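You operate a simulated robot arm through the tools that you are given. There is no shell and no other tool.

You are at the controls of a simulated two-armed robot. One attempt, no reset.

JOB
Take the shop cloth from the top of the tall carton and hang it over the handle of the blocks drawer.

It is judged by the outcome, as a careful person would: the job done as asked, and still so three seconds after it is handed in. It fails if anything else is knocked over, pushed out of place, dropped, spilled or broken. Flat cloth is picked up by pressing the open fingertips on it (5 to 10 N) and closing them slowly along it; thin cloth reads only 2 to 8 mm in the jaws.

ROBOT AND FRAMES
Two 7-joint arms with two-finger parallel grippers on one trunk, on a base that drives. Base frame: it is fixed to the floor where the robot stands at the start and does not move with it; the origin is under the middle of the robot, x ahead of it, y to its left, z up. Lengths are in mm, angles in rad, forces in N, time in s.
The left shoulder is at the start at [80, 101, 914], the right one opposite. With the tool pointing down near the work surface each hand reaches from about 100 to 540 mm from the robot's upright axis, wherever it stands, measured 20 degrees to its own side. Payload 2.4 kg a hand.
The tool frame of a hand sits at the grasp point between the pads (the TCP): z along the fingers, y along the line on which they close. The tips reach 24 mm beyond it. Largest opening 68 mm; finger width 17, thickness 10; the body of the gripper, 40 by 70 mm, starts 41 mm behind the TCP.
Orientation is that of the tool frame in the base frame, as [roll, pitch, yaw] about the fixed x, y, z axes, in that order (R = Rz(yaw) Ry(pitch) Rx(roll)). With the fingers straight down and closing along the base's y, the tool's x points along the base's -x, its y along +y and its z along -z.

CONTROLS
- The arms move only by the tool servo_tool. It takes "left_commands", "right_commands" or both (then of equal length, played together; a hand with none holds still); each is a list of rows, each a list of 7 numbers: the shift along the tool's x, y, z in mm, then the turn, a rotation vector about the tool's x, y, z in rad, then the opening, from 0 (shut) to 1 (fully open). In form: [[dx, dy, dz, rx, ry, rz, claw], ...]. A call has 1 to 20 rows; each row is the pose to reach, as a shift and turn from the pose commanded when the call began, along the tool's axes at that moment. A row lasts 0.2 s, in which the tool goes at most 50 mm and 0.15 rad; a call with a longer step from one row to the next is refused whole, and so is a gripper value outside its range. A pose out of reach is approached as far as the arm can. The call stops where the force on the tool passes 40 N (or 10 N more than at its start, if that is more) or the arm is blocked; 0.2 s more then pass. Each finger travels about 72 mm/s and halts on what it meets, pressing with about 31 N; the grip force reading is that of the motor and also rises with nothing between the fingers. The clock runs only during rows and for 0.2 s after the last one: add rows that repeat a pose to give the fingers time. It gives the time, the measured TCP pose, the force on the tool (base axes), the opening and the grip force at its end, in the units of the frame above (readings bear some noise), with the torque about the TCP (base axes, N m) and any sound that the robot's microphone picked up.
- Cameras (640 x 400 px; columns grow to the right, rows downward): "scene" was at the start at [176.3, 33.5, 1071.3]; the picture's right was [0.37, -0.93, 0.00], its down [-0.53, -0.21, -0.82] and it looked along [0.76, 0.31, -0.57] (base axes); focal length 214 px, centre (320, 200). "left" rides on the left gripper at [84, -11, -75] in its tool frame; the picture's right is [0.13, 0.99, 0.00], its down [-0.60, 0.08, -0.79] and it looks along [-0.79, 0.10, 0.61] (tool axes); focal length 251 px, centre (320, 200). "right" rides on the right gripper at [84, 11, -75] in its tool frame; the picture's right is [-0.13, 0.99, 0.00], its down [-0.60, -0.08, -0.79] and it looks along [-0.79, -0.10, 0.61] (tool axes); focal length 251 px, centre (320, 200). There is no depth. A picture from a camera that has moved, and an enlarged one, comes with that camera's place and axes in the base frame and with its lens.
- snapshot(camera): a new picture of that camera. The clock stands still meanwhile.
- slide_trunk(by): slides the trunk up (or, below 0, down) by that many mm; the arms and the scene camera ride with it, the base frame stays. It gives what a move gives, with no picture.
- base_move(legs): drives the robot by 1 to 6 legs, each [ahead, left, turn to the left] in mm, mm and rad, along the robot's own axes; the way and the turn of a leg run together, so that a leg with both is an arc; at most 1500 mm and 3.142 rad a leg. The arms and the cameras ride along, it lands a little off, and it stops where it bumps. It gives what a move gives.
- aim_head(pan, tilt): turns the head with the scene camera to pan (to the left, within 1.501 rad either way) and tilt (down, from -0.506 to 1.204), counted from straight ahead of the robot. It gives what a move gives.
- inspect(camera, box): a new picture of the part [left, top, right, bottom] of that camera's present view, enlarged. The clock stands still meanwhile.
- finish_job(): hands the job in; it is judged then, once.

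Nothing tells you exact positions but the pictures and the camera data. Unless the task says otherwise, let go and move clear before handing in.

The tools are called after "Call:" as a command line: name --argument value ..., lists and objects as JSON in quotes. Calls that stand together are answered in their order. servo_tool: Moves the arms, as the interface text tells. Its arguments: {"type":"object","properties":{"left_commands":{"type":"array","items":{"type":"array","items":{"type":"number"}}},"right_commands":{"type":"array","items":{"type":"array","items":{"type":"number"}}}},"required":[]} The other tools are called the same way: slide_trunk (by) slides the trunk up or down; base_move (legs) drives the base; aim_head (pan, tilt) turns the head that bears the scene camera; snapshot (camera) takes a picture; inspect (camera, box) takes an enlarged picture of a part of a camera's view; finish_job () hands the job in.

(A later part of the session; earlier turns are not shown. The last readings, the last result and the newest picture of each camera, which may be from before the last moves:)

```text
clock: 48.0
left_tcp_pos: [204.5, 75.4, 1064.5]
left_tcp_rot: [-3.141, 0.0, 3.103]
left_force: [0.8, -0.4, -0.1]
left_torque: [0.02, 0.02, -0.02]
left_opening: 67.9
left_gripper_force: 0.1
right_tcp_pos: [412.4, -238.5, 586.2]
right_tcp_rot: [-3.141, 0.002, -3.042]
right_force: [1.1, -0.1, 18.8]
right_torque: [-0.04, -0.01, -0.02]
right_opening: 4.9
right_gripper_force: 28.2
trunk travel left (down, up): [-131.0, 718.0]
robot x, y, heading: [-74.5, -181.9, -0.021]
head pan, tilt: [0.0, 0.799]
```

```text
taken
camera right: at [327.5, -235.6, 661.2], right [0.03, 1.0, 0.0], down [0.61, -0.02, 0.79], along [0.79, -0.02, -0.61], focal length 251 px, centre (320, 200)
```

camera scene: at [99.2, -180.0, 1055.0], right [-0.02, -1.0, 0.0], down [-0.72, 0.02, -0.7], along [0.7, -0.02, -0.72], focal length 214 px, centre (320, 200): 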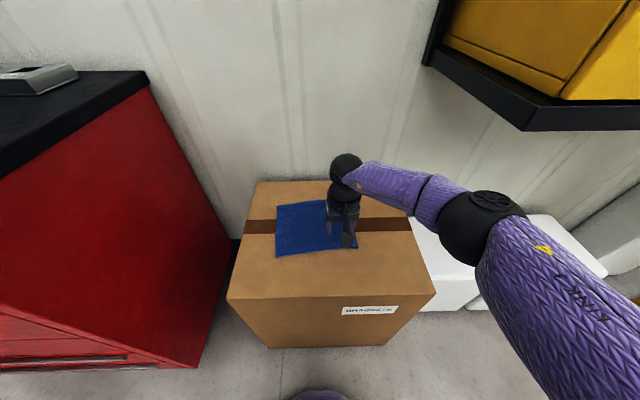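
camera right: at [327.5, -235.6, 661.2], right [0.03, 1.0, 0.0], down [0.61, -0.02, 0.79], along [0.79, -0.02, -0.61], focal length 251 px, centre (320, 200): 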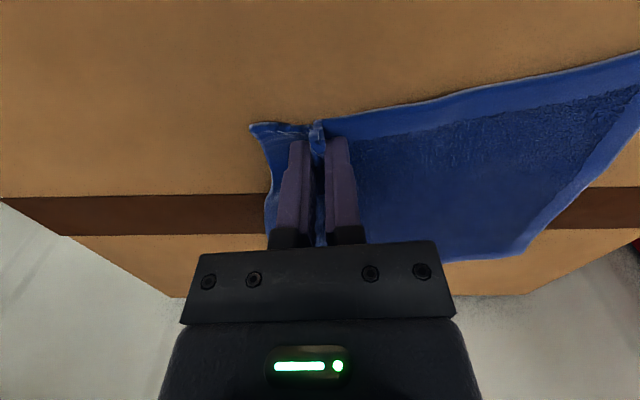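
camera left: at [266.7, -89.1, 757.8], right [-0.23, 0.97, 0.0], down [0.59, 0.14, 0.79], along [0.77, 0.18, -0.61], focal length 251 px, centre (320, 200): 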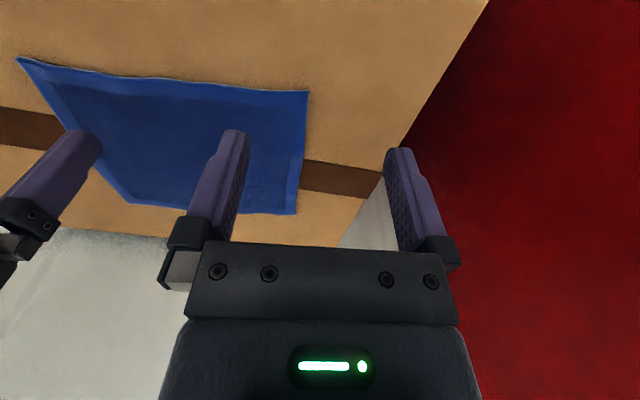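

The jaws read 4.9 mm with the cloth ridge between the pads. Lifting slowly.

Call:
servo_tool --right_commands '[[0, 0, -5, 0, 0, 0, 0], [0, 0, -12, 0, 0, 0, 0], [0, 0, -24, 0, 0, 0, 0], [0, 0, -40, 0, 0, 0, 0], [0, 0, -60, 0, 0, 0, 0], [0, 0, -80, 0, 0, 0, 0], [0, 0, -100, 0, 0, 0, 0], [0, 0, -120, 0, 0, 0, 0], [0, 0, -140, 0, 0, 0, 0], [0, 0, -160, 0, 0, 0, 0], [0, 0, -180, 0, 0, 0, 0], [0, 0, -200, 0, 0, 0, 0], [0, 0, -220, 0, 0, 0, 0], [0, 0, -240, 0, 0, 0, 0], [0, 0, -260, 0, 0, 0, 0], [0, 0, -280, 0, 0, 0, 0], [0, 0, -280, 0, 0, 0, 0]]'

Call:
snapshot --camera "right"

Call:
snapshot --camera "scene"

```text
clock: 51.6
left_tcp_pos: [206.7, 76.7, 1064.9]
left_tcp_rot: [3.141, 0.0, 3.103]
left_force: [0.4, 1.6, -0.4]
left_torque: [0.01, 0.03, 0.02]
left_opening: 68.0
left_gripper_force: 0.1
right_tcp_pos: [410.9, -238.5, 865.8]
right_tcp_rot: [3.141, -0.001, -3.04]
right_force: [0.4, -1.1, -0.1]
right_torque: [-0.03, -0.03, -0.04]
right_opening: 4.7
right_gripper_force: 28.4
trunk travel left (down, up): [-131.0, 718.0]
robot x, y, heading: [-72.6, -176.7, -0.029]
head pan, tilt: [0.0, 0.799]
```

```text
taken
camera right: at [327.8, -234.9, 940.4], right [0.03, 1.0, 0.0], down [0.61, -0.02, 0.79], along [0.79, -0.02, -0.61], focal length 251 px, centre (320, 200)
```

right: 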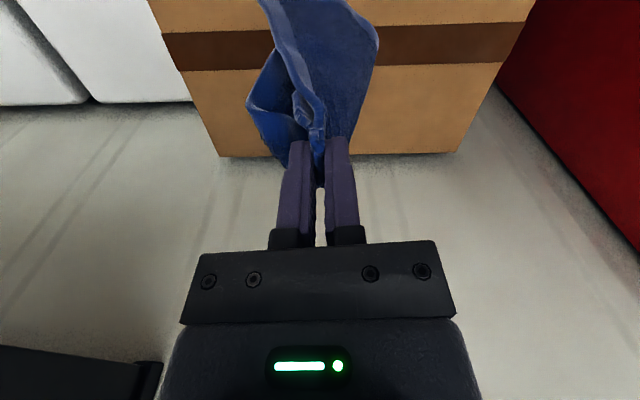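

```text
taken
camera scene: at [99.1, -180.0, 1055.0], right [-0.02, -1.0, 0.0], down [-0.72, 0.02, -0.7], along [0.7, -0.02, -0.72], focal length 214 px, centre (320, 200)
```

scene: 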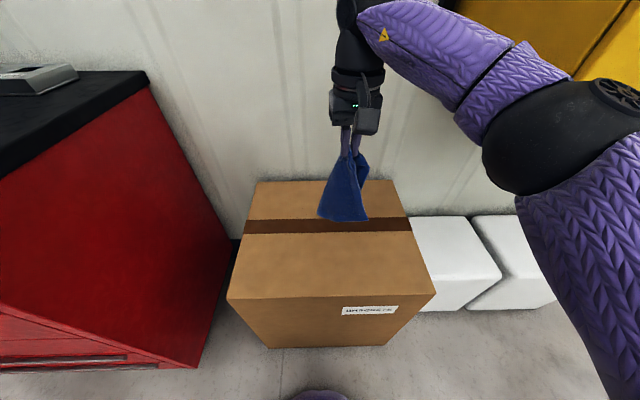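

The cloth is held and hanging clear. I'll back away, raise the trunk so the tail clears the bar later, and drive left in front of the BLOCKS handle.

Call:
base_move --legs '[[-430, 0, 0], [0, 1010, 0.025]]'

Call:
slide_trunk --by 200

Call:
aim_head --pan 0.0 --tilt 0.6

Call:
snapshot --camera "scene"

Call:
snapshot --camera "right"

```text
clock: 59.1
left_tcp_pos: [-204.7, 1117.1, 1064.6]
left_tcp_rot: [3.141, 0.002, 3.116]
left_force: [0.0, 0.3, 0.6]
left_torque: [0.04, 0.01, 0.0]
left_opening: 68.1
left_gripper_force: 0.0
right_tcp_pos: [5.9, 806.0, 865.9]
right_tcp_rot: [3.141, 0.001, -3.025]
right_force: [0.3, -1.0, -0.4]
right_torque: [-0.01, -0.02, 0.0]
right_opening: 4.5
right_gripper_force: 27.9
trunk travel left (down, up): [-131.0, 718.0]
robot x, y, heading: [-482.8, 860.4, -0.013]
head pan, tilt: [0.0, 0.799]
```

```text
clock: 61.3
left_tcp_pos: [-204.6, 1116.6, 1264.2]
left_tcp_rot: [-3.141, 0.001, 3.119]
left_force: [-0.2, 0.4, 1.1]
left_torque: [0.0, 0.01, -0.03]
left_opening: 68.0
left_gripper_force: 0.0
right_tcp_pos: [-3.0, 806.3, 1084.5]
right_tcp_rot: [-3.136, 0.043, -3.023]
right_force: [0.4, -0.8, 0.6]
right_torque: [0.01, -0.01, -0.04]
right_opening: 4.6
right_gripper_force: 27.5
trunk travel left (down, up): [-331.0, 518.0]
robot x, y, heading: [-483.4, 855.6, -0.013]
head pan, tilt: [0.0, 0.799]
```

```text
clock: 62.0
left_tcp_pos: [-204.8, 1117.9, 1264.0]
left_tcp_rot: [3.141, -0.001, 3.119]
left_force: [0.1, 0.0, 0.1]
left_torque: [0.03, 0.01, 0.01]
left_opening: 68.2
left_gripper_force: 0.1
right_tcp_pos: [-3.3, 806.8, 1083.9]
right_tcp_rot: [-3.137, 0.042, -3.024]
right_force: [-0.3, -0.6, 0.3]
right_torque: [-0.01, -0.01, -0.03]
right_opening: 4.7
right_gripper_force: 27.5
trunk travel left (down, up): [-331.0, 518.0]
robot x, y, heading: [-482.6, 864.4, -0.008]
head pan, tilt: [0.0, 0.6]
```

```text
taken
camera scene: at [-348.9, 859.6, 1275.6], right [-0.01, -1.0, 0.0], down [-0.57, 0.0, -0.82], along [0.82, -0.01, -0.57], focal length 214 px, centre (320, 200)
```

scene: 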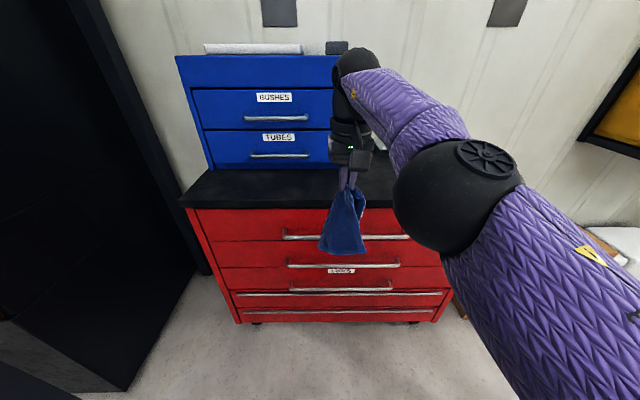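

```text
taken
camera right: at [-89.8, 807.9, 1155.6], right [0.01, 1.0, 0.0], down [0.57, -0.01, 0.82], along [0.82, -0.01, -0.57], focal length 251 px, centre (320, 200)
```

right: 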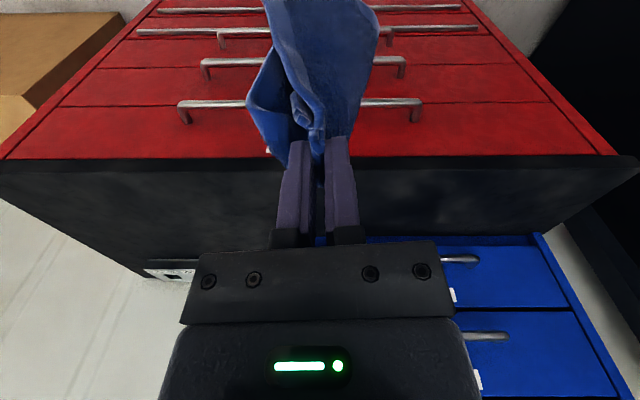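

The BLOCKS bar comes out at about x 168, z 772, y 553–976, with roughly a 30 mm gap to the drawer face. I'll look closer at how the cloth hangs.

Call:
inspect --camera "scene" --box '[260, 130, 440, 270]'

Call:
inspect --camera "right" --box '[160, 0, 440, 175]'

Call:
snapshot --camera "left"

```text
2.86 times, centred on (350, 200) of scene
camera zoom: at [-348.9, 859.6, 1275.6], right [-0.01, -1.0, 0.0], down [-0.57, 0.0, -0.82], along [0.82, -0.01, -0.57], focal length 613 px, centre (234, 200)
```

zoom: 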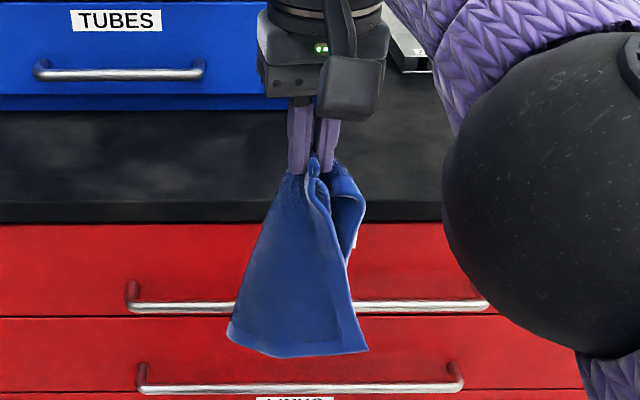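

```text
2.29 times, centred on (300, 88) of right
camera zoom: at [-89.8, 807.9, 1155.6], right [0.01, 1.0, 0.0], down [0.57, -0.01, 0.82], along [0.82, -0.01, -0.57], focal length 575 px, centre (366, 457)
```

zoom: 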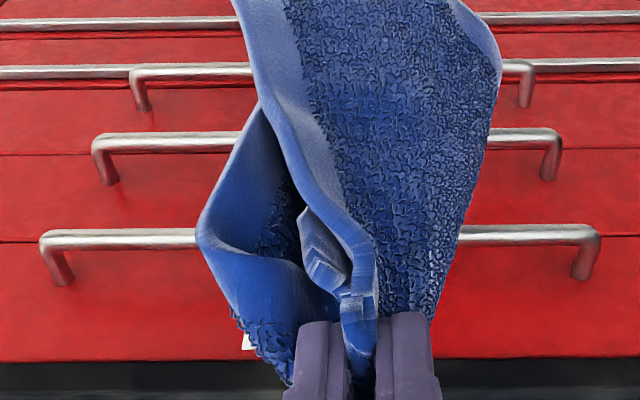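

```text
taken
camera left: at [-288.4, 1109.6, 1338.0], right [-0.11, 0.99, 0.0], down [0.61, 0.07, 0.79], along [0.79, 0.08, -0.61], focal length 251 px, centre (320, 200)
```

left: 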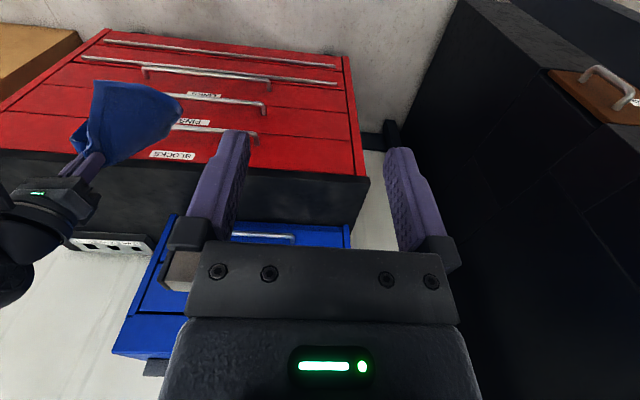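

Call:
inspect --camera "left" --box '[20, 50, 260, 200]'

```text
2.67 times, centred on (140, 125) of left
camera zoom: at [-288.4, 1109.6, 1338.0], right [-0.11, 0.99, 0.0], down [0.61, 0.07, 0.79], along [0.79, 0.08, -0.61], focal length 670 px, centre (800, 400)
```

zoom: 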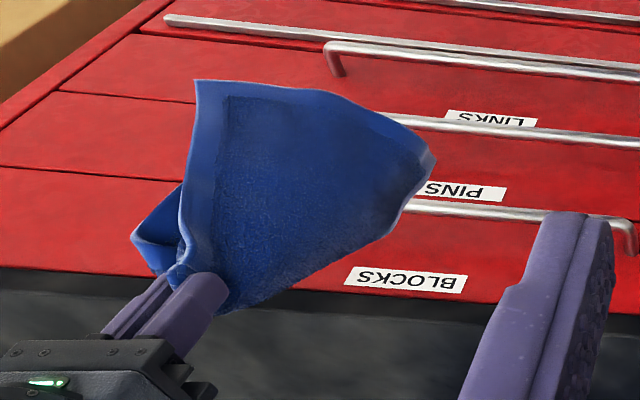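

The cloth hangs as a panel roughly parallel to the bar. I'll straighten and retract the hand a little, raise it, then drive closer with the tail above bar height.

Call:
servo_tool --right_commands '[[24, -9, -11, 0, 0.014, 0.039, 0], [48, -18, -22, 0, 0.028, 0.078, 0], [72, -27.6, -33, 0, 0.042, 0.117, 0], [72, -27.6, -33, 0, 0.042, 0.117, 0]]'

Call:
base_move --legs '[[210, 0, 0.01]]'

Call:
aim_head --pan -0.1 --tilt 0.85

Call:
snapshot --camera "scene"

Call:
snapshot --camera "right"

Call:
snapshot --camera "left"

```text
clock: 63.0
left_tcp_pos: [-205.4, 1117.0, 1263.3]
left_tcp_rot: [-3.141, -0.001, 3.119]
left_force: [-0.3, -0.3, -0.1]
left_torque: [-0.01, -0.01, -0.05]
left_opening: 68.3
left_gripper_force: 0.0
right_tcp_pos: [-71.6, 770.6, 1115.2]
right_tcp_rot: [-3.14, 0.002, -3.141]
right_force: [0.0, -0.2, -0.6]
right_torque: [0.0, -0.03, 0.04]
right_opening: 4.5
right_gripper_force: 27.8
trunk travel left (down, up): [-331.0, 518.0]
robot x, y, heading: [-478.6, 860.4, -0.008]
head pan, tilt: [0.0, 0.6]
```

```text
clock: 64.7
left_tcp_pos: [4.4, 1120.2, 1264.5]
left_tcp_rot: [-3.141, 0.0, 3.132]
left_force: [0.1, 0.7, -0.5]
left_torque: [0.0, 0.04, 0.03]
left_opening: 67.7
left_gripper_force: 0.0
right_tcp_pos: [142.6, 776.2, 1115.2]
right_tcp_rot: [-3.139, 0.0, -3.127]
right_force: [0.0, 0.2, 0.2]
right_torque: [0.02, 0.04, 0.01]
right_opening: 4.5
right_gripper_force: 27.5
trunk travel left (down, up): [-331.0, 518.0]
robot x, y, heading: [-271.0, 862.0, 0.007]
head pan, tilt: [0.0, 0.6]
```

```text
clock: 65.4
left_tcp_pos: [5.0, 1121.1, 1262.7]
left_tcp_rot: [3.14, 0.002, 3.134]
left_force: [-0.4, 0.7, 0.1]
left_torque: [-0.02, 0.03, 0.0]
left_opening: 68.3
left_gripper_force: 0.0
right_tcp_pos: [141.5, 776.2, 1114.8]
right_tcp_rot: [-3.14, 0.001, -3.127]
right_force: [-0.1, 0.1, -0.1]
right_torque: [0.03, 0.0, 0.04]
right_opening: 4.4
right_gripper_force: 28.1
trunk travel left (down, up): [-331.0, 518.0]
robot x, y, heading: [-270.7, 860.6, 0.001]
head pan, tilt: [-0.099, 0.85]
```

```text
taken
camera scene: at [-146.7, 853.3, 1254.8], right [-0.09, -1.0, 0.0], down [-0.75, 0.07, -0.66], along [0.66, -0.06, -0.75], focal length 214 px, centre (320, 200)
```

scene: 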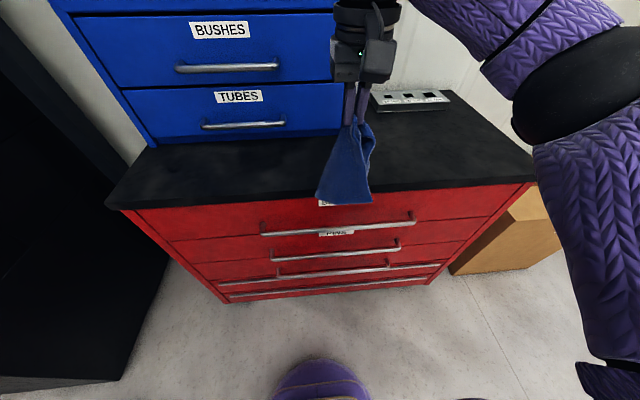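

```text
taken
camera right: at [58.8, 787.1, 1188.8], right [0.12, 0.99, 0.0], down [0.6, -0.07, 0.79], along [0.79, -0.09, -0.61], focal length 251 px, centre (320, 200)
```

right: 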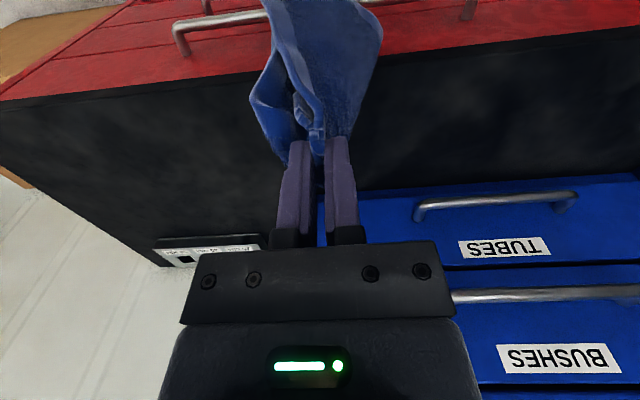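

```text
taken
camera left: at [-79.1, 1111.9, 1338.0], right [-0.12, 0.99, 0.0], down [0.6, 0.07, 0.79], along [0.79, 0.1, -0.61], focal length 251 px, centre (320, 200)
```

left: 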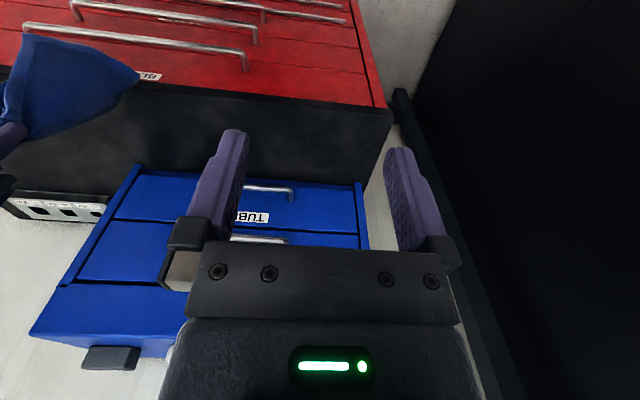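

The tail's hem is skewed about 34° to the bar. I'll rotate the wrist about the vertical so the hanging panel lies parallel to the bar.

Call:
servo_tool --right_commands '[[0, 0, 0, 0, 0, -0.1, 0], [0, 0, 0, 0, 0, -0.2, 0], [0, 0, 0, 0, 0, -0.3, 0], [0, 0, 0, 0, 0, -0.4, 0], [0, 0, 0, 0, 0, -0.5, 0], [0, 0, 0, 0, 0, -0.59, 0], [0, 0, 0, 0, 0, -0.59, 0], [0, 0, 0, 0, 0, -0.59, 0], [0, 0, 0, 0, 0, -0.59, 0]]'

Call:
inspect --camera "scene" --box '[240, 90, 440, 250]'

Call:
inspect --camera "left" --box '[0, 0, 260, 190]'

Call:
snapshot --camera "right"

```text
clock: 67.4
left_tcp_pos: [4.5, 1120.7, 1264.4]
left_tcp_rot: [3.141, -0.001, 3.133]
left_force: [0.2, -0.5, -0.1]
left_torque: [0.0, 0.01, -0.06]
left_opening: 67.8
left_gripper_force: 0.1
right_tcp_pos: [142.9, 776.7, 1115.4]
right_tcp_rot: [-3.139, 0.0, -2.537]
right_force: [-0.1, -0.2, -0.9]
right_torque: [-0.03, 0.01, -0.11]
right_opening: 4.5
right_gripper_force: 28.1
trunk travel left (down, up): [-331.0, 518.0]
robot x, y, heading: [-269.7, 859.6, 0.001]
head pan, tilt: [-0.099, 0.85]
```

```text
2.50 times, centred on (340, 170) of scene
camera zoom: at [-146.7, 853.3, 1254.7], right [-0.09, -1.0, 0.0], down [-0.75, 0.07, -0.66], along [0.66, -0.06, -0.75], focal length 536 px, centre (270, 275)
```

zoom: 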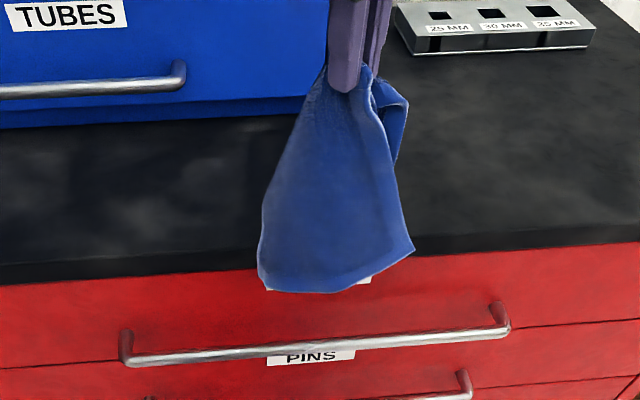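

```text
2.11 times, centred on (130, 95) of left
camera zoom: at [-79.1, 1111.9, 1338.0], right [-0.12, 0.99, 0.0], down [0.6, 0.07, 0.79], along [0.79, 0.1, -0.61], focal length 529 px, centre (720, 421)
```

zoom: 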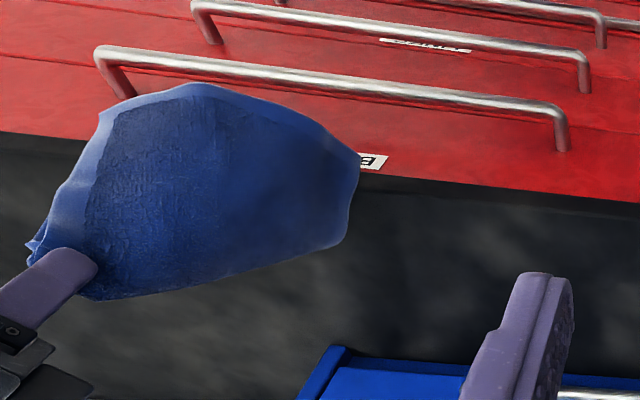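

```text
taken
camera right: at [67.4, 738.7, 1188.9], right [-0.46, 0.89, 0.0], down [0.54, 0.28, 0.79], along [0.71, 0.36, -0.61], focal length 251 px, centre (320, 200)
```

right: 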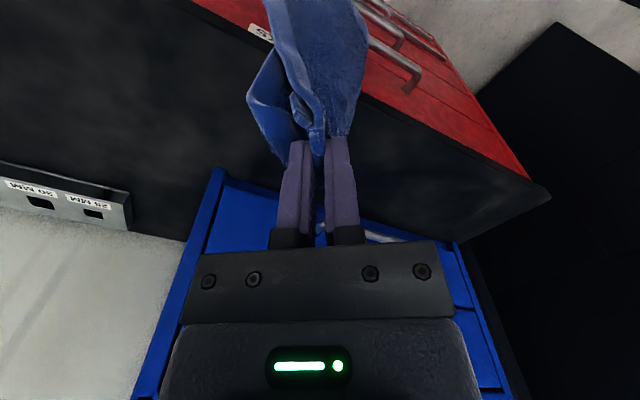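

The cone-shaped tail is about 60 mm deep, so I'll flatten it against the drawer front. I lower the hem to just above bar level, then advance so the worktop edge and drawer face press it into the gap. First, lower.

Call:
servo_tool --right_commands '[[0, 0, 20, 0, 0, 0, 0], [0, 0, 40, 0, 0, 0, 0], [0, 0, 60, 0, 0, 0, 0], [0, 0, 70, 0, 0, 0, 0], [0, 0, 70, 0, 0, 0, 0], [0, 0, 70, 0, 0, 0, 0]]'

Call:
inspect --camera "scene" --box '[240, 90, 440, 250]'

Call:
inspect --camera "left" --box '[0, 0, 260, 190]'

```text
clock: 68.8
left_tcp_pos: [4.2, 1120.9, 1263.7]
left_tcp_rot: [-3.14, 0.002, 3.134]
left_force: [0.6, 0.1, -0.6]
left_torque: [-0.01, -0.02, 0.01]
left_opening: 68.2
left_gripper_force: 0.1
right_tcp_pos: [142.6, 777.1, 1042.9]
right_tcp_rot: [-3.139, -0.001, -2.537]
right_force: [0.5, 0.7, -0.2]
right_torque: [0.0, 0.01, -0.08]
right_opening: 4.5
right_gripper_force: 27.4
trunk travel left (down, up): [-331.0, 518.0]
robot x, y, heading: [-271.4, 860.0, 0.004]
head pan, tilt: [-0.099, 0.85]
```

```text
2.50 times, centred on (340, 170) of scene
camera zoom: at [-146.7, 853.3, 1254.7], right [-0.09, -1.0, 0.0], down [-0.75, 0.07, -0.66], along [0.66, -0.06, -0.75], focal length 536 px, centre (270, 275)
```

zoom: 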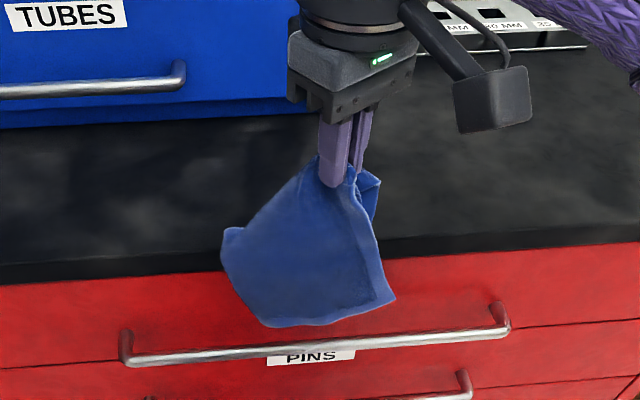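

```text
2.11 times, centred on (130, 95) of left
camera zoom: at [-79.1, 1111.9, 1338.0], right [-0.12, 0.99, 0.0], down [0.6, 0.07, 0.79], along [0.79, 0.1, -0.61], focal length 529 px, centre (720, 421)
```

zoom: 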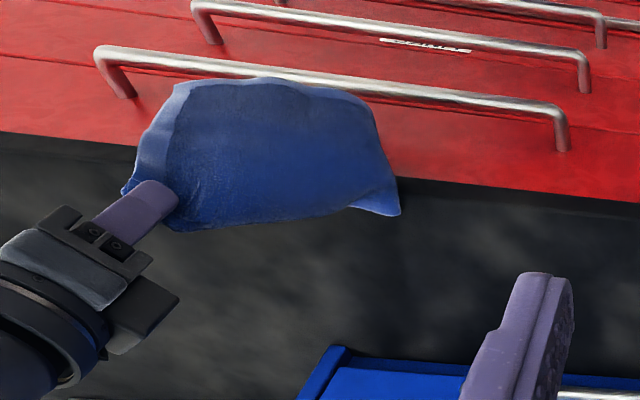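

The forward corner caught on the worktop edge. I'll raise, back off 70 mm, and lower again clear of the edge.

Call:
servo_tool --right_commands '[[0, 0, -35, 0, 0, 0, 0], [0, 0, -70, 0, 0, 0, 0], [28.8, 19.9, -70, 0, 0, 0, 0], [57.6, 39.8, -70, 0, 0, 0, 0], [57.6, 39.8, -70, 0, 0, 0, 0], [57.6, 39.8, -40, 0, 0, 0, 0], [57.6, 39.8, -10, 0, 0, 0, 0], [57.6, 39.8, 10, 0, 0, 0, 0], [57.6, 39.8, 10, 0, 0, 0, 0], [57.6, 39.8, 10, 0, 0, 0, 0]]'

Call:
inspect --camera "scene" --box '[240, 90, 440, 250]'

Call:
inspect --camera "left" --box '[0, 0, 260, 190]'

```text
clock: 71.0
left_tcp_pos: [4.8, 1120.3, 1263.7]
left_tcp_rot: [-3.141, 0.001, 3.133]
left_force: [-0.9, 0.1, -0.6]
left_torque: [-0.03, 0.02, 0.04]
left_opening: 68.0
left_gripper_force: 0.0
right_tcp_pos: [71.0, 776.9, 1033.4]
right_tcp_rot: [-3.139, 0.0, -2.539]
right_force: [-0.1, 0.0, -0.9]
right_torque: [0.03, -0.03, -0.07]
right_opening: 4.7
right_gripper_force: 28.3
trunk travel left (down, up): [-331.0, 518.0]
robot x, y, heading: [-269.2, 859.1, 0.007]
head pan, tilt: [-0.099, 0.85]
```

```text
2.50 times, centred on (340, 170) of scene
camera zoom: at [-146.7, 853.3, 1254.7], right [-0.09, -1.0, 0.0], down [-0.75, 0.07, -0.66], along [0.66, -0.06, -0.75], focal length 536 px, centre (270, 275)
```

zoom: 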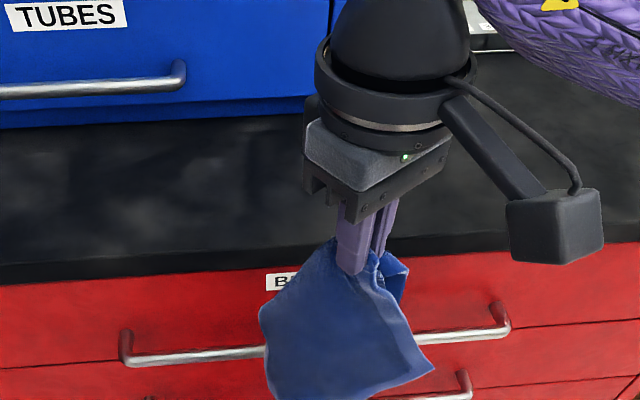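

```text
2.11 times, centred on (130, 95) of left
camera zoom: at [-79.2, 1111.9, 1338.0], right [-0.12, 0.99, 0.0], down [0.6, 0.07, 0.79], along [0.79, 0.1, -0.61], focal length 529 px, centre (720, 421)
```

zoom: 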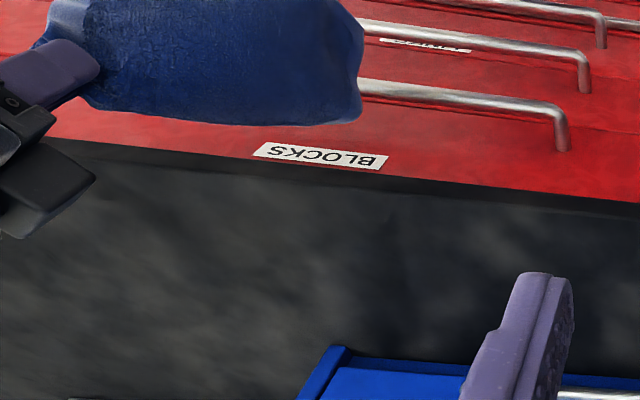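

Call:
aim_head --pan -0.1 --tilt 1.0

Call:
inspect --camera "scene" --box '[220, 50, 460, 250]'

Call:
inspect --camera "left" --box '[0, 0, 260, 190]'

Call:
snapshot --camera "right"

```text
clock: 71.7
left_tcp_pos: [4.9, 1120.8, 1264.2]
left_tcp_rot: [-3.141, -0.002, 3.133]
left_force: [1.4, 1.4, -0.2]
left_torque: [-0.01, 0.01, -0.01]
left_opening: 68.2
left_gripper_force: 0.0
right_tcp_pos: [71.4, 778.1, 1035.1]
right_tcp_rot: [-3.14, 0.0, -2.537]
right_force: [0.5, -0.1, -0.3]
right_torque: [0.0, 0.0, -0.1]
right_opening: 4.6
right_gripper_force: 27.9
trunk travel left (down, up): [-331.0, 518.0]
robot x, y, heading: [-268.4, 861.3, 0.007]
head pan, tilt: [-0.099, 1.0]
```

```text
2.00 times, centred on (340, 150) of scene
camera zoom: at [-155.2, 854.1, 1243.7], right [-0.09, -1.0, 0.0], down [-0.84, 0.08, -0.54], along [0.54, -0.05, -0.84], focal length 429 px, centre (280, 300)
```

zoom: 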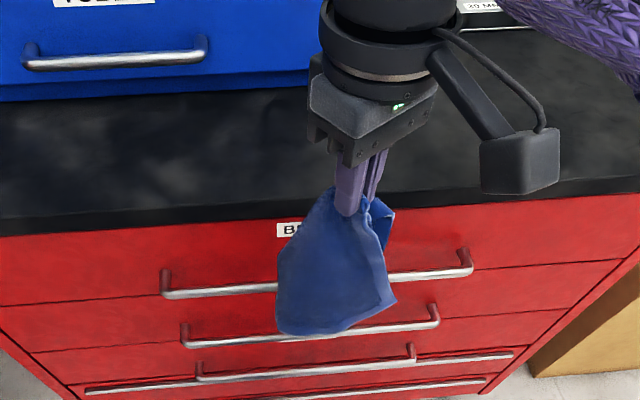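

```text
2.11 times, centred on (130, 95) of left
camera zoom: at [-79.2, 1111.9, 1338.0], right [-0.12, 0.99, 0.0], down [0.6, 0.07, 0.79], along [0.79, 0.1, -0.61], focal length 529 px, centre (720, 421)
```

zoom: 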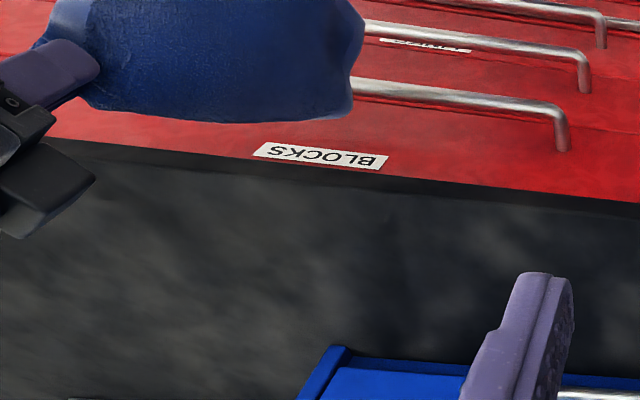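

```text
taken
camera right: at [-3.3, 739.0, 1108.7], right [-0.46, 0.89, 0.0], down [0.54, 0.28, 0.79], along [0.71, 0.36, -0.61], focal length 251 px, centre (320, 200)
```

right: 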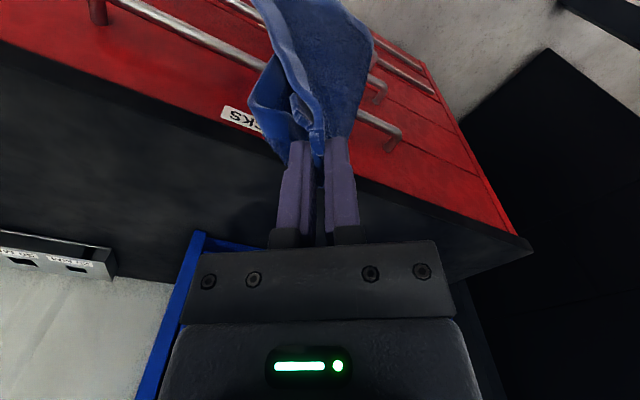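

To see the tail and bar end-on, I'll turn the left hand so its camera looks along -y from beside the bar.

Call:
servo_tool --left_commands '[[-12, -3, 22, 0, 0, 0.131, 1], [-24, -7, 44, 0, 0, 0.262, 1], [-36, -10, 66, 0, 0, 0.393, 1], [-48, -13, 88, 0, 0, 0.523, 1], [-60, -17, 110, 0, 0, 0.654, 1], [-72, -20, 132, 0, 0, 0.785, 1], [-85, -23, 154, 0, 0, 0.916, 1], [-97, -27, 176, 0, 0, 1.047, 1], [-109, -30, 198, 0, 0, 1.178, 1], [-121, -33, 220, 0, 0, 1.308, 1], [-133, -37, 242, 0, 0, 1.44, 1], [-145, -40, 264, 0, 0, 1.57, 1], [-145, -40, 264, 0, 0, 1.57, 1]]'

Call:
snapshot --camera "left"

Call:
snapshot --camera "scene"

```text
clock: 74.5
left_tcp_pos: [148.9, 1079.4, 998.3]
left_tcp_rot: [3.141, 0.0, 1.563]
left_force: [0.4, -0.3, 0.1]
left_torque: [0.0, -0.03, -0.01]
left_opening: 67.9
left_gripper_force: 0.1
right_tcp_pos: [72.2, 777.6, 1033.9]
right_tcp_rot: [-3.141, 0.0, -2.537]
right_force: [-0.7, 0.1, -0.3]
right_torque: [-0.01, 0.01, -0.07]
right_opening: 4.5
right_gripper_force: 27.2
trunk travel left (down, up): [-331.0, 518.0]
robot x, y, heading: [-269.3, 860.6, 0.003]
head pan, tilt: [-0.099, 1.0]
```

```text
taken
camera left: at [139.5, 1165.7, 1073.2], right [0.99, 0.12, 0.0], down [0.07, -0.6, 0.79], along [0.09, -0.79, -0.61], focal length 251 px, centre (320, 200)
```

left: 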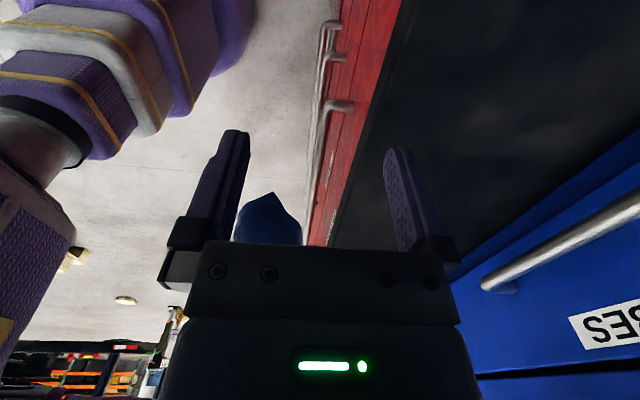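

```text
taken
camera scene: at [-155.1, 854.1, 1243.6], right [-0.09, -1.0, 0.0], down [-0.84, 0.08, -0.54], along [0.54, -0.05, -0.84], focal length 214 px, centre (320, 200)
```

scene: 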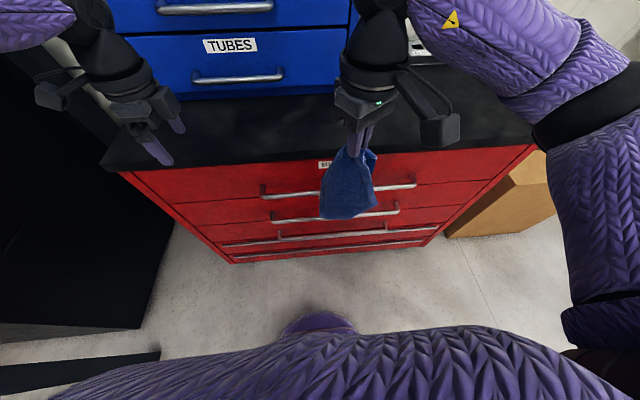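

This side view is very useful. I'll raise the left hand so the tail isn't hidden by the gripper body.

Call:
servo_tool --left_commands '[[0, 0, -40, 0, 0, 0, 1], [0, 0, -80, 0, 0, 0, 1], [0, 0, -120, 0, 0, 0, 1], [0, 0, -150, 0, 0, 0, 1], [0, 0, -150, 0, 0, 0, 1]]'

Call:
snapshot --camera "left"

Call:
inspect --camera "left" --box '[200, 20, 440, 250]'

```text
clock: 75.7
left_tcp_pos: [148.9, 1079.6, 1150.3]
left_tcp_rot: [-3.141, -0.001, 1.563]
left_force: [0.0, 0.0, -0.5]
left_torque: [0.03, -0.02, -0.02]
left_opening: 68.1
left_gripper_force: 0.0
right_tcp_pos: [72.3, 775.9, 1034.5]
right_tcp_rot: [-3.139, -0.002, -2.536]
right_force: [0.0, 0.5, -0.8]
right_torque: [0.02, 0.0, -0.07]
right_opening: 4.6
right_gripper_force: 27.9
trunk travel left (down, up): [-331.0, 518.0]
robot x, y, heading: [-269.4, 860.4, 0.004]
head pan, tilt: [-0.099, 1.0]
```

```text
taken
camera left: at [139.1, 1165.5, 1224.7], right [0.99, 0.12, 0.0], down [0.07, -0.6, 0.79], along [0.1, -0.79, -0.61], focal length 251 px, centre (320, 200)
```

left: 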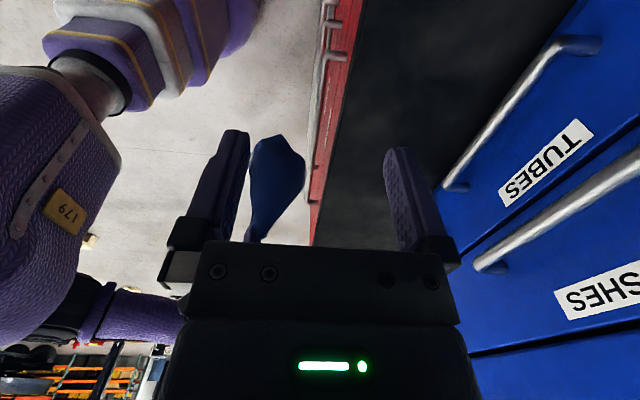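

```text
1.74 times, centred on (320, 135) of left
camera zoom: at [139.1, 1165.5, 1224.7], right [0.99, 0.12, 0.0], down [0.07, -0.6, 0.79], along [0.1, -0.79, -0.61], focal length 437 px, centre (320, 313)
```

zoom: 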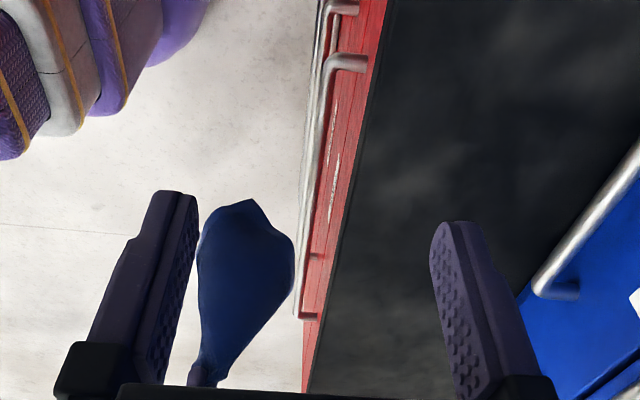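

The tail is a V-shaped fold and needs flattening. If I advance so the cloth bends over the worktop's straight front edge, it will flatten and hang flush to the drawer face, behind the bar. I'll lower slightly so all of the hem is under worktop height but above the bar, then drive ahead 90 mm.

Call:
servo_tool --right_commands '[[0, 0, 10, 0, 0, 0, 0], [0, 0, 20, 0, 0, 0, 0], [0, 0, 20, 0, 0, 0, 0], [0, 0, 20, 0, 0, 0, 0]]'

Call:
base_move --legs '[[90, 0, 0]]'

Call:
inspect --camera "left" --box '[100, 20, 440, 250]'

Call:
snapshot --camera "scene"

```text
clock: 76.7
left_tcp_pos: [149.0, 1079.9, 1151.2]
left_tcp_rot: [3.141, 0.0, 1.564]
left_force: [-0.6, 0.2, -0.4]
left_torque: [-0.04, 0.01, -0.01]
left_opening: 68.2
left_gripper_force: 0.0
right_tcp_pos: [71.5, 777.2, 1014.4]
right_tcp_rot: [-3.14, 0.0, -2.539]
right_force: [-0.5, 0.1, -0.7]
right_torque: [-0.01, -0.03, -0.07]
right_opening: 4.8
right_gripper_force: 27.6
trunk travel left (down, up): [-331.0, 518.0]
robot x, y, heading: [-270.3, 858.0, 0.003]
head pan, tilt: [-0.099, 1.0]
```

```text
clock: 77.8
left_tcp_pos: [237.7, 1080.8, 1148.3]
left_tcp_rot: [3.14, 0.002, 1.564]
left_force: [0.8, -0.2, 0.7]
left_torque: [0.03, -0.02, -0.02]
left_opening: 67.9
left_gripper_force: 0.0
right_tcp_pos: [161.3, 777.9, 1014.8]
right_tcp_rot: [-3.139, -0.001, -2.537]
right_force: [0.2, 0.4, -0.6]
right_torque: [-0.03, 0.01, -0.08]
right_opening: 4.7
right_gripper_force: 27.6
trunk travel left (down, up): [-331.0, 518.0]
robot x, y, heading: [-178.4, 862.2, 0.006]
head pan, tilt: [-0.099, 1.0]
```

```text
1.74 times, centred on (270, 135) of left
camera zoom: at [228.1, 1166.1, 1224.1], right [0.99, 0.12, 0.0], down [0.07, -0.6, 0.79], along [0.1, -0.79, -0.61], focal length 437 px, centre (407, 313)
```

zoom: 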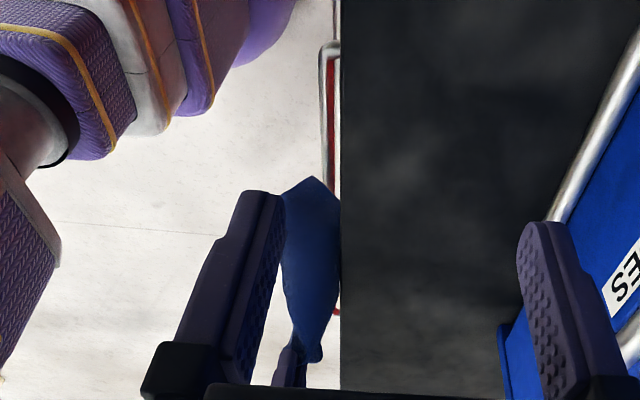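

```text
taken
camera scene: at [-66.1, 854.6, 1243.5], right [-0.09, -1.0, 0.0], down [-0.84, 0.08, -0.54], along [0.54, -0.05, -0.84], focal length 214 px, centre (320, 200)
```

scene: 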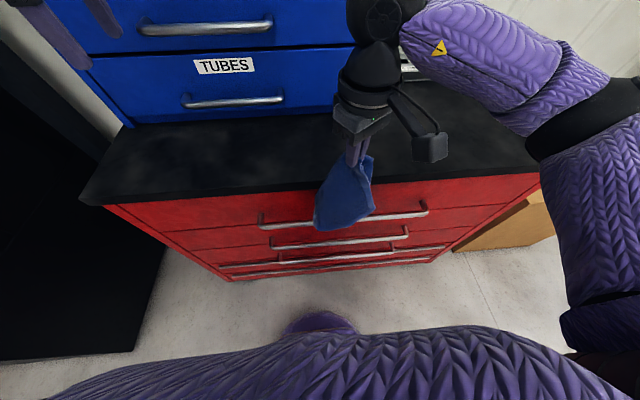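

The worktop edge is at x ≈ 198 and the bar at ≈ 172, with the tail tip still at x ≈ 160. I'll raise slightly and push the hand forward over the worktop so the cloth bends over its edge.

Call:
servo_tool --right_commands '[[0, 0, -25, 0, 0, 0, 0], [-16, -11, -25, 0, 0, 0, 0], [-33, -23, -25, 0, 0, 0, 0], [-49, -34, -25, 0, 0, 0, 0], [-66, -45, -25, 0, 0, 0, 0], [-66, -45, -25, 0, 0, 0, 0], [-66, -45, -25, 0, 0, 0, 0]]'

Call:
inspect --camera "left" --box '[100, 20, 440, 250]'

Call:
inspect --camera "scene" --box '[220, 80, 460, 260]'

```text
clock: 79.4
left_tcp_pos: [238.0, 1080.5, 1149.7]
left_tcp_rot: [-3.141, 0.001, 1.564]
left_force: [1.1, -0.2, 0.3]
left_torque: [0.04, -0.04, -0.01]
left_opening: 68.1
left_gripper_force: 0.0
right_tcp_pos: [241.5, 776.8, 1040.0]
right_tcp_rot: [-3.14, -0.001, -2.538]
right_force: [-0.3, -0.1, -0.2]
right_torque: [-0.03, -0.01, -0.11]
right_opening: 4.6
right_gripper_force: 27.8
trunk travel left (down, up): [-331.0, 518.0]
robot x, y, heading: [-181.6, 859.3, 0.005]
head pan, tilt: [-0.099, 1.0]
```

```text
1.74 times, centred on (270, 135) of left
camera zoom: at [227.5, 1166.0, 1224.4], right [0.99, 0.12, 0.0], down [0.07, -0.6, 0.79], along [0.1, -0.79, -0.61], focal length 437 px, centre (407, 313)
```

zoom: 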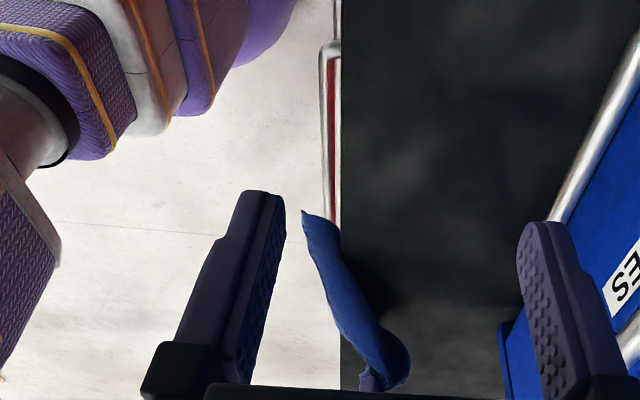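

```text
2.22 times, centred on (340, 170) of scene
camera zoom: at [-66.8, 854.5, 1243.6], right [-0.09, -1.0, 0.0], down [-0.84, 0.08, -0.54], along [0.54, -0.05, -0.84], focal length 477 px, centre (276, 267)
```

zoom: 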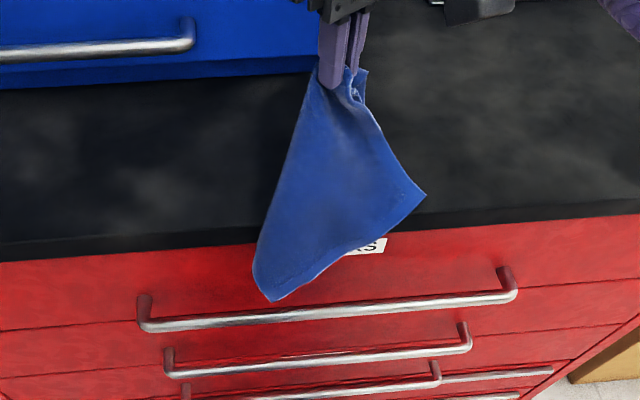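

Bent over the edge, the stiff cloth's tip swings out to x ≈ 153, in front of the bar. Instead I'll back off, turn the panel parallel to the bar, and come in with the hand at x ≈ 188 so the tail hangs straight down into the slot.

Call:
servo_tool --right_commands '[[33, 23, 0, 0, 0, 0, 0], [66, 46, 0, 0, 0, -0.11, 0], [100, 69, 0, 0, 0, -0.22, 0], [100, 69, 0, 0, 0, -0.22, 0], [100, 69, 12, 0, 0, -0.22, 0], [100, 69, 23, 0, 0, -0.22, 0], [100, 69, 23, 0, 0, -0.22, 0], [81, 56, 23, 0, 0, -0.22, 0], [62, 43, 23, 0, 0, -0.22, 0], [44, 30.4, 23, 0, 0, -0.22, 0], [44, 30.4, 23, 0, 0, -0.22, 0], [44, 30.4, 23, 0, 0, -0.22, 0]]'

Call:
inspect --camera "left" --box '[100, 20, 440, 250]'

Call:
inspect --camera "scene" --box '[220, 80, 460, 260]'

```text
clock: 82.0
left_tcp_pos: [237.6, 1080.2, 1150.7]
left_tcp_rot: [-3.141, 0.003, 1.564]
left_force: [-0.2, -0.4, -0.5]
left_torque: [0.04, 0.04, 0.05]
left_opening: 68.2
left_gripper_force: 0.2
right_tcp_pos: [185.3, 779.0, 1016.3]
right_tcp_rot: [-3.14, -0.002, -2.316]
right_force: [0.2, -0.1, 0.4]
right_torque: [0.03, 0.02, -0.08]
right_opening: 4.4
right_gripper_force: 27.6
trunk travel left (down, up): [-331.0, 518.0]
robot x, y, heading: [-180.2, 857.8, 0.001]
head pan, tilt: [-0.099, 1.0]
```

```text
1.74 times, centred on (270, 135) of left
camera zoom: at [227.4, 1166.0, 1224.4], right [0.99, 0.12, 0.0], down [0.07, -0.6, 0.79], along [0.1, -0.79, -0.61], focal length 437 px, centre (407, 313)
```

zoom: 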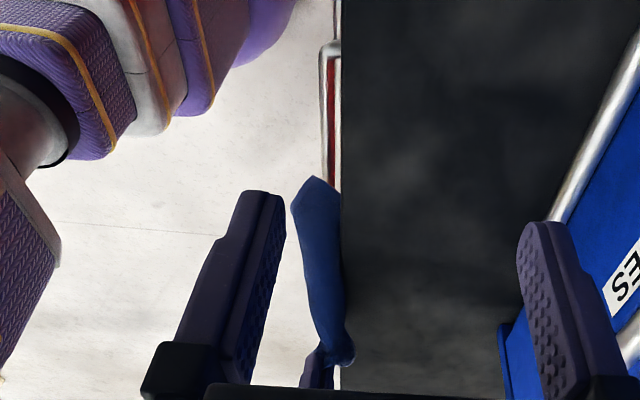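

```text
2.22 times, centred on (340, 170) of scene
camera zoom: at [-66.8, 854.5, 1243.6], right [-0.09, -1.0, 0.0], down [-0.84, 0.08, -0.54], along [0.54, -0.05, -0.84], focal length 477 px, centre (276, 267)
```

zoom: 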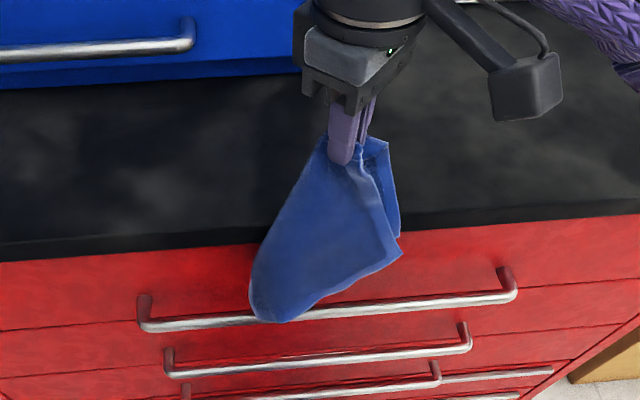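

The tail leans outward because a hidden bulge presses on the worktop edge, so I need to understand the cloth's 3D shape. I'll back off to free space and view it at several wrist angles.

Call:
servo_tool --right_commands '[[0, 0, -40, 0, 0, 0, 0], [25, 27, -60, 0, 0, 0, 0], [51, 54, -60, 0, 0, 0, 0], [75, 81, -60, 0, 0, 0, 0], [75, 81, -60, 0, 0, 0, 0], [75, 81, -60, 0, 0, 0, 0]]'

Call:
inspect --camera "left" --box '[80, 20, 400, 250]'

Call:
inspect --camera "scene" --box '[220, 80, 460, 260]'

Call:
inspect --camera "right" --box '[200, 0, 440, 170]'

```text
clock: 83.4
left_tcp_pos: [236.8, 1081.0, 1151.3]
left_tcp_rot: [-3.141, 0.001, 1.564]
left_force: [0.0, -0.1, 0.6]
left_torque: [-0.01, -0.05, 0.0]
left_opening: 67.9
left_gripper_force: 0.0
right_tcp_pos: [77.3, 778.2, 1074.2]
right_tcp_rot: [-3.139, -0.002, -2.318]
right_force: [-0.1, 0.5, -0.8]
right_torque: [0.0, 0.01, -0.1]
right_opening: 4.3
right_gripper_force: 28.1
trunk travel left (down, up): [-331.0, 518.0]
robot x, y, heading: [-179.3, 858.0, 0.009]
head pan, tilt: [-0.099, 1.0]
```

```text
1.74 times, centred on (240, 135) of left
camera zoom: at [227.5, 1166.0, 1224.4], right [0.99, 0.12, 0.0], down [0.07, -0.6, 0.79], along [0.1, -0.79, -0.61], focal length 437 px, centre (459, 313)
```

zoom: 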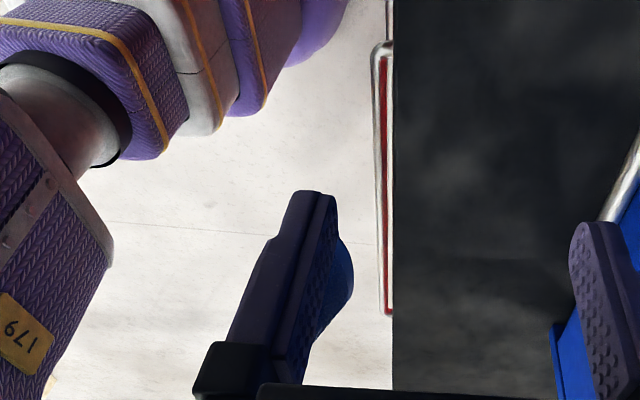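

```text
2.22 times, centred on (340, 170) of scene
camera zoom: at [-66.7, 854.5, 1243.6], right [-0.09, -1.0, 0.0], down [-0.84, 0.08, -0.54], along [0.54, -0.05, -0.84], focal length 477 px, centre (276, 267)
```

zoom: 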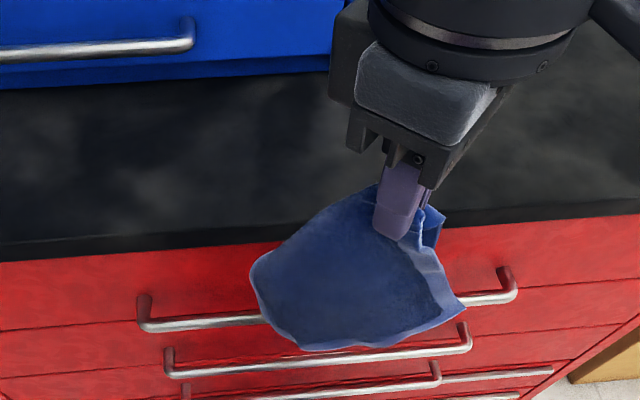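

```text
2.35 times, centred on (320, 85) of right
camera zoom: at [12.6, 724.7, 1149.8], right [-0.64, 0.77, 0.0], down [0.47, 0.39, 0.79], along [0.61, 0.51, -0.61], focal length 592 px, centre (320, 471)
```

zoom: 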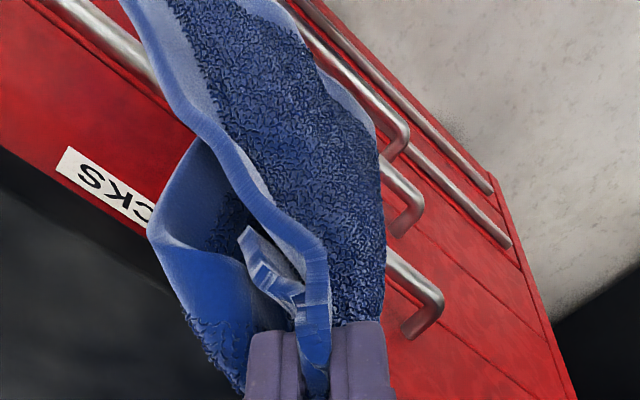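

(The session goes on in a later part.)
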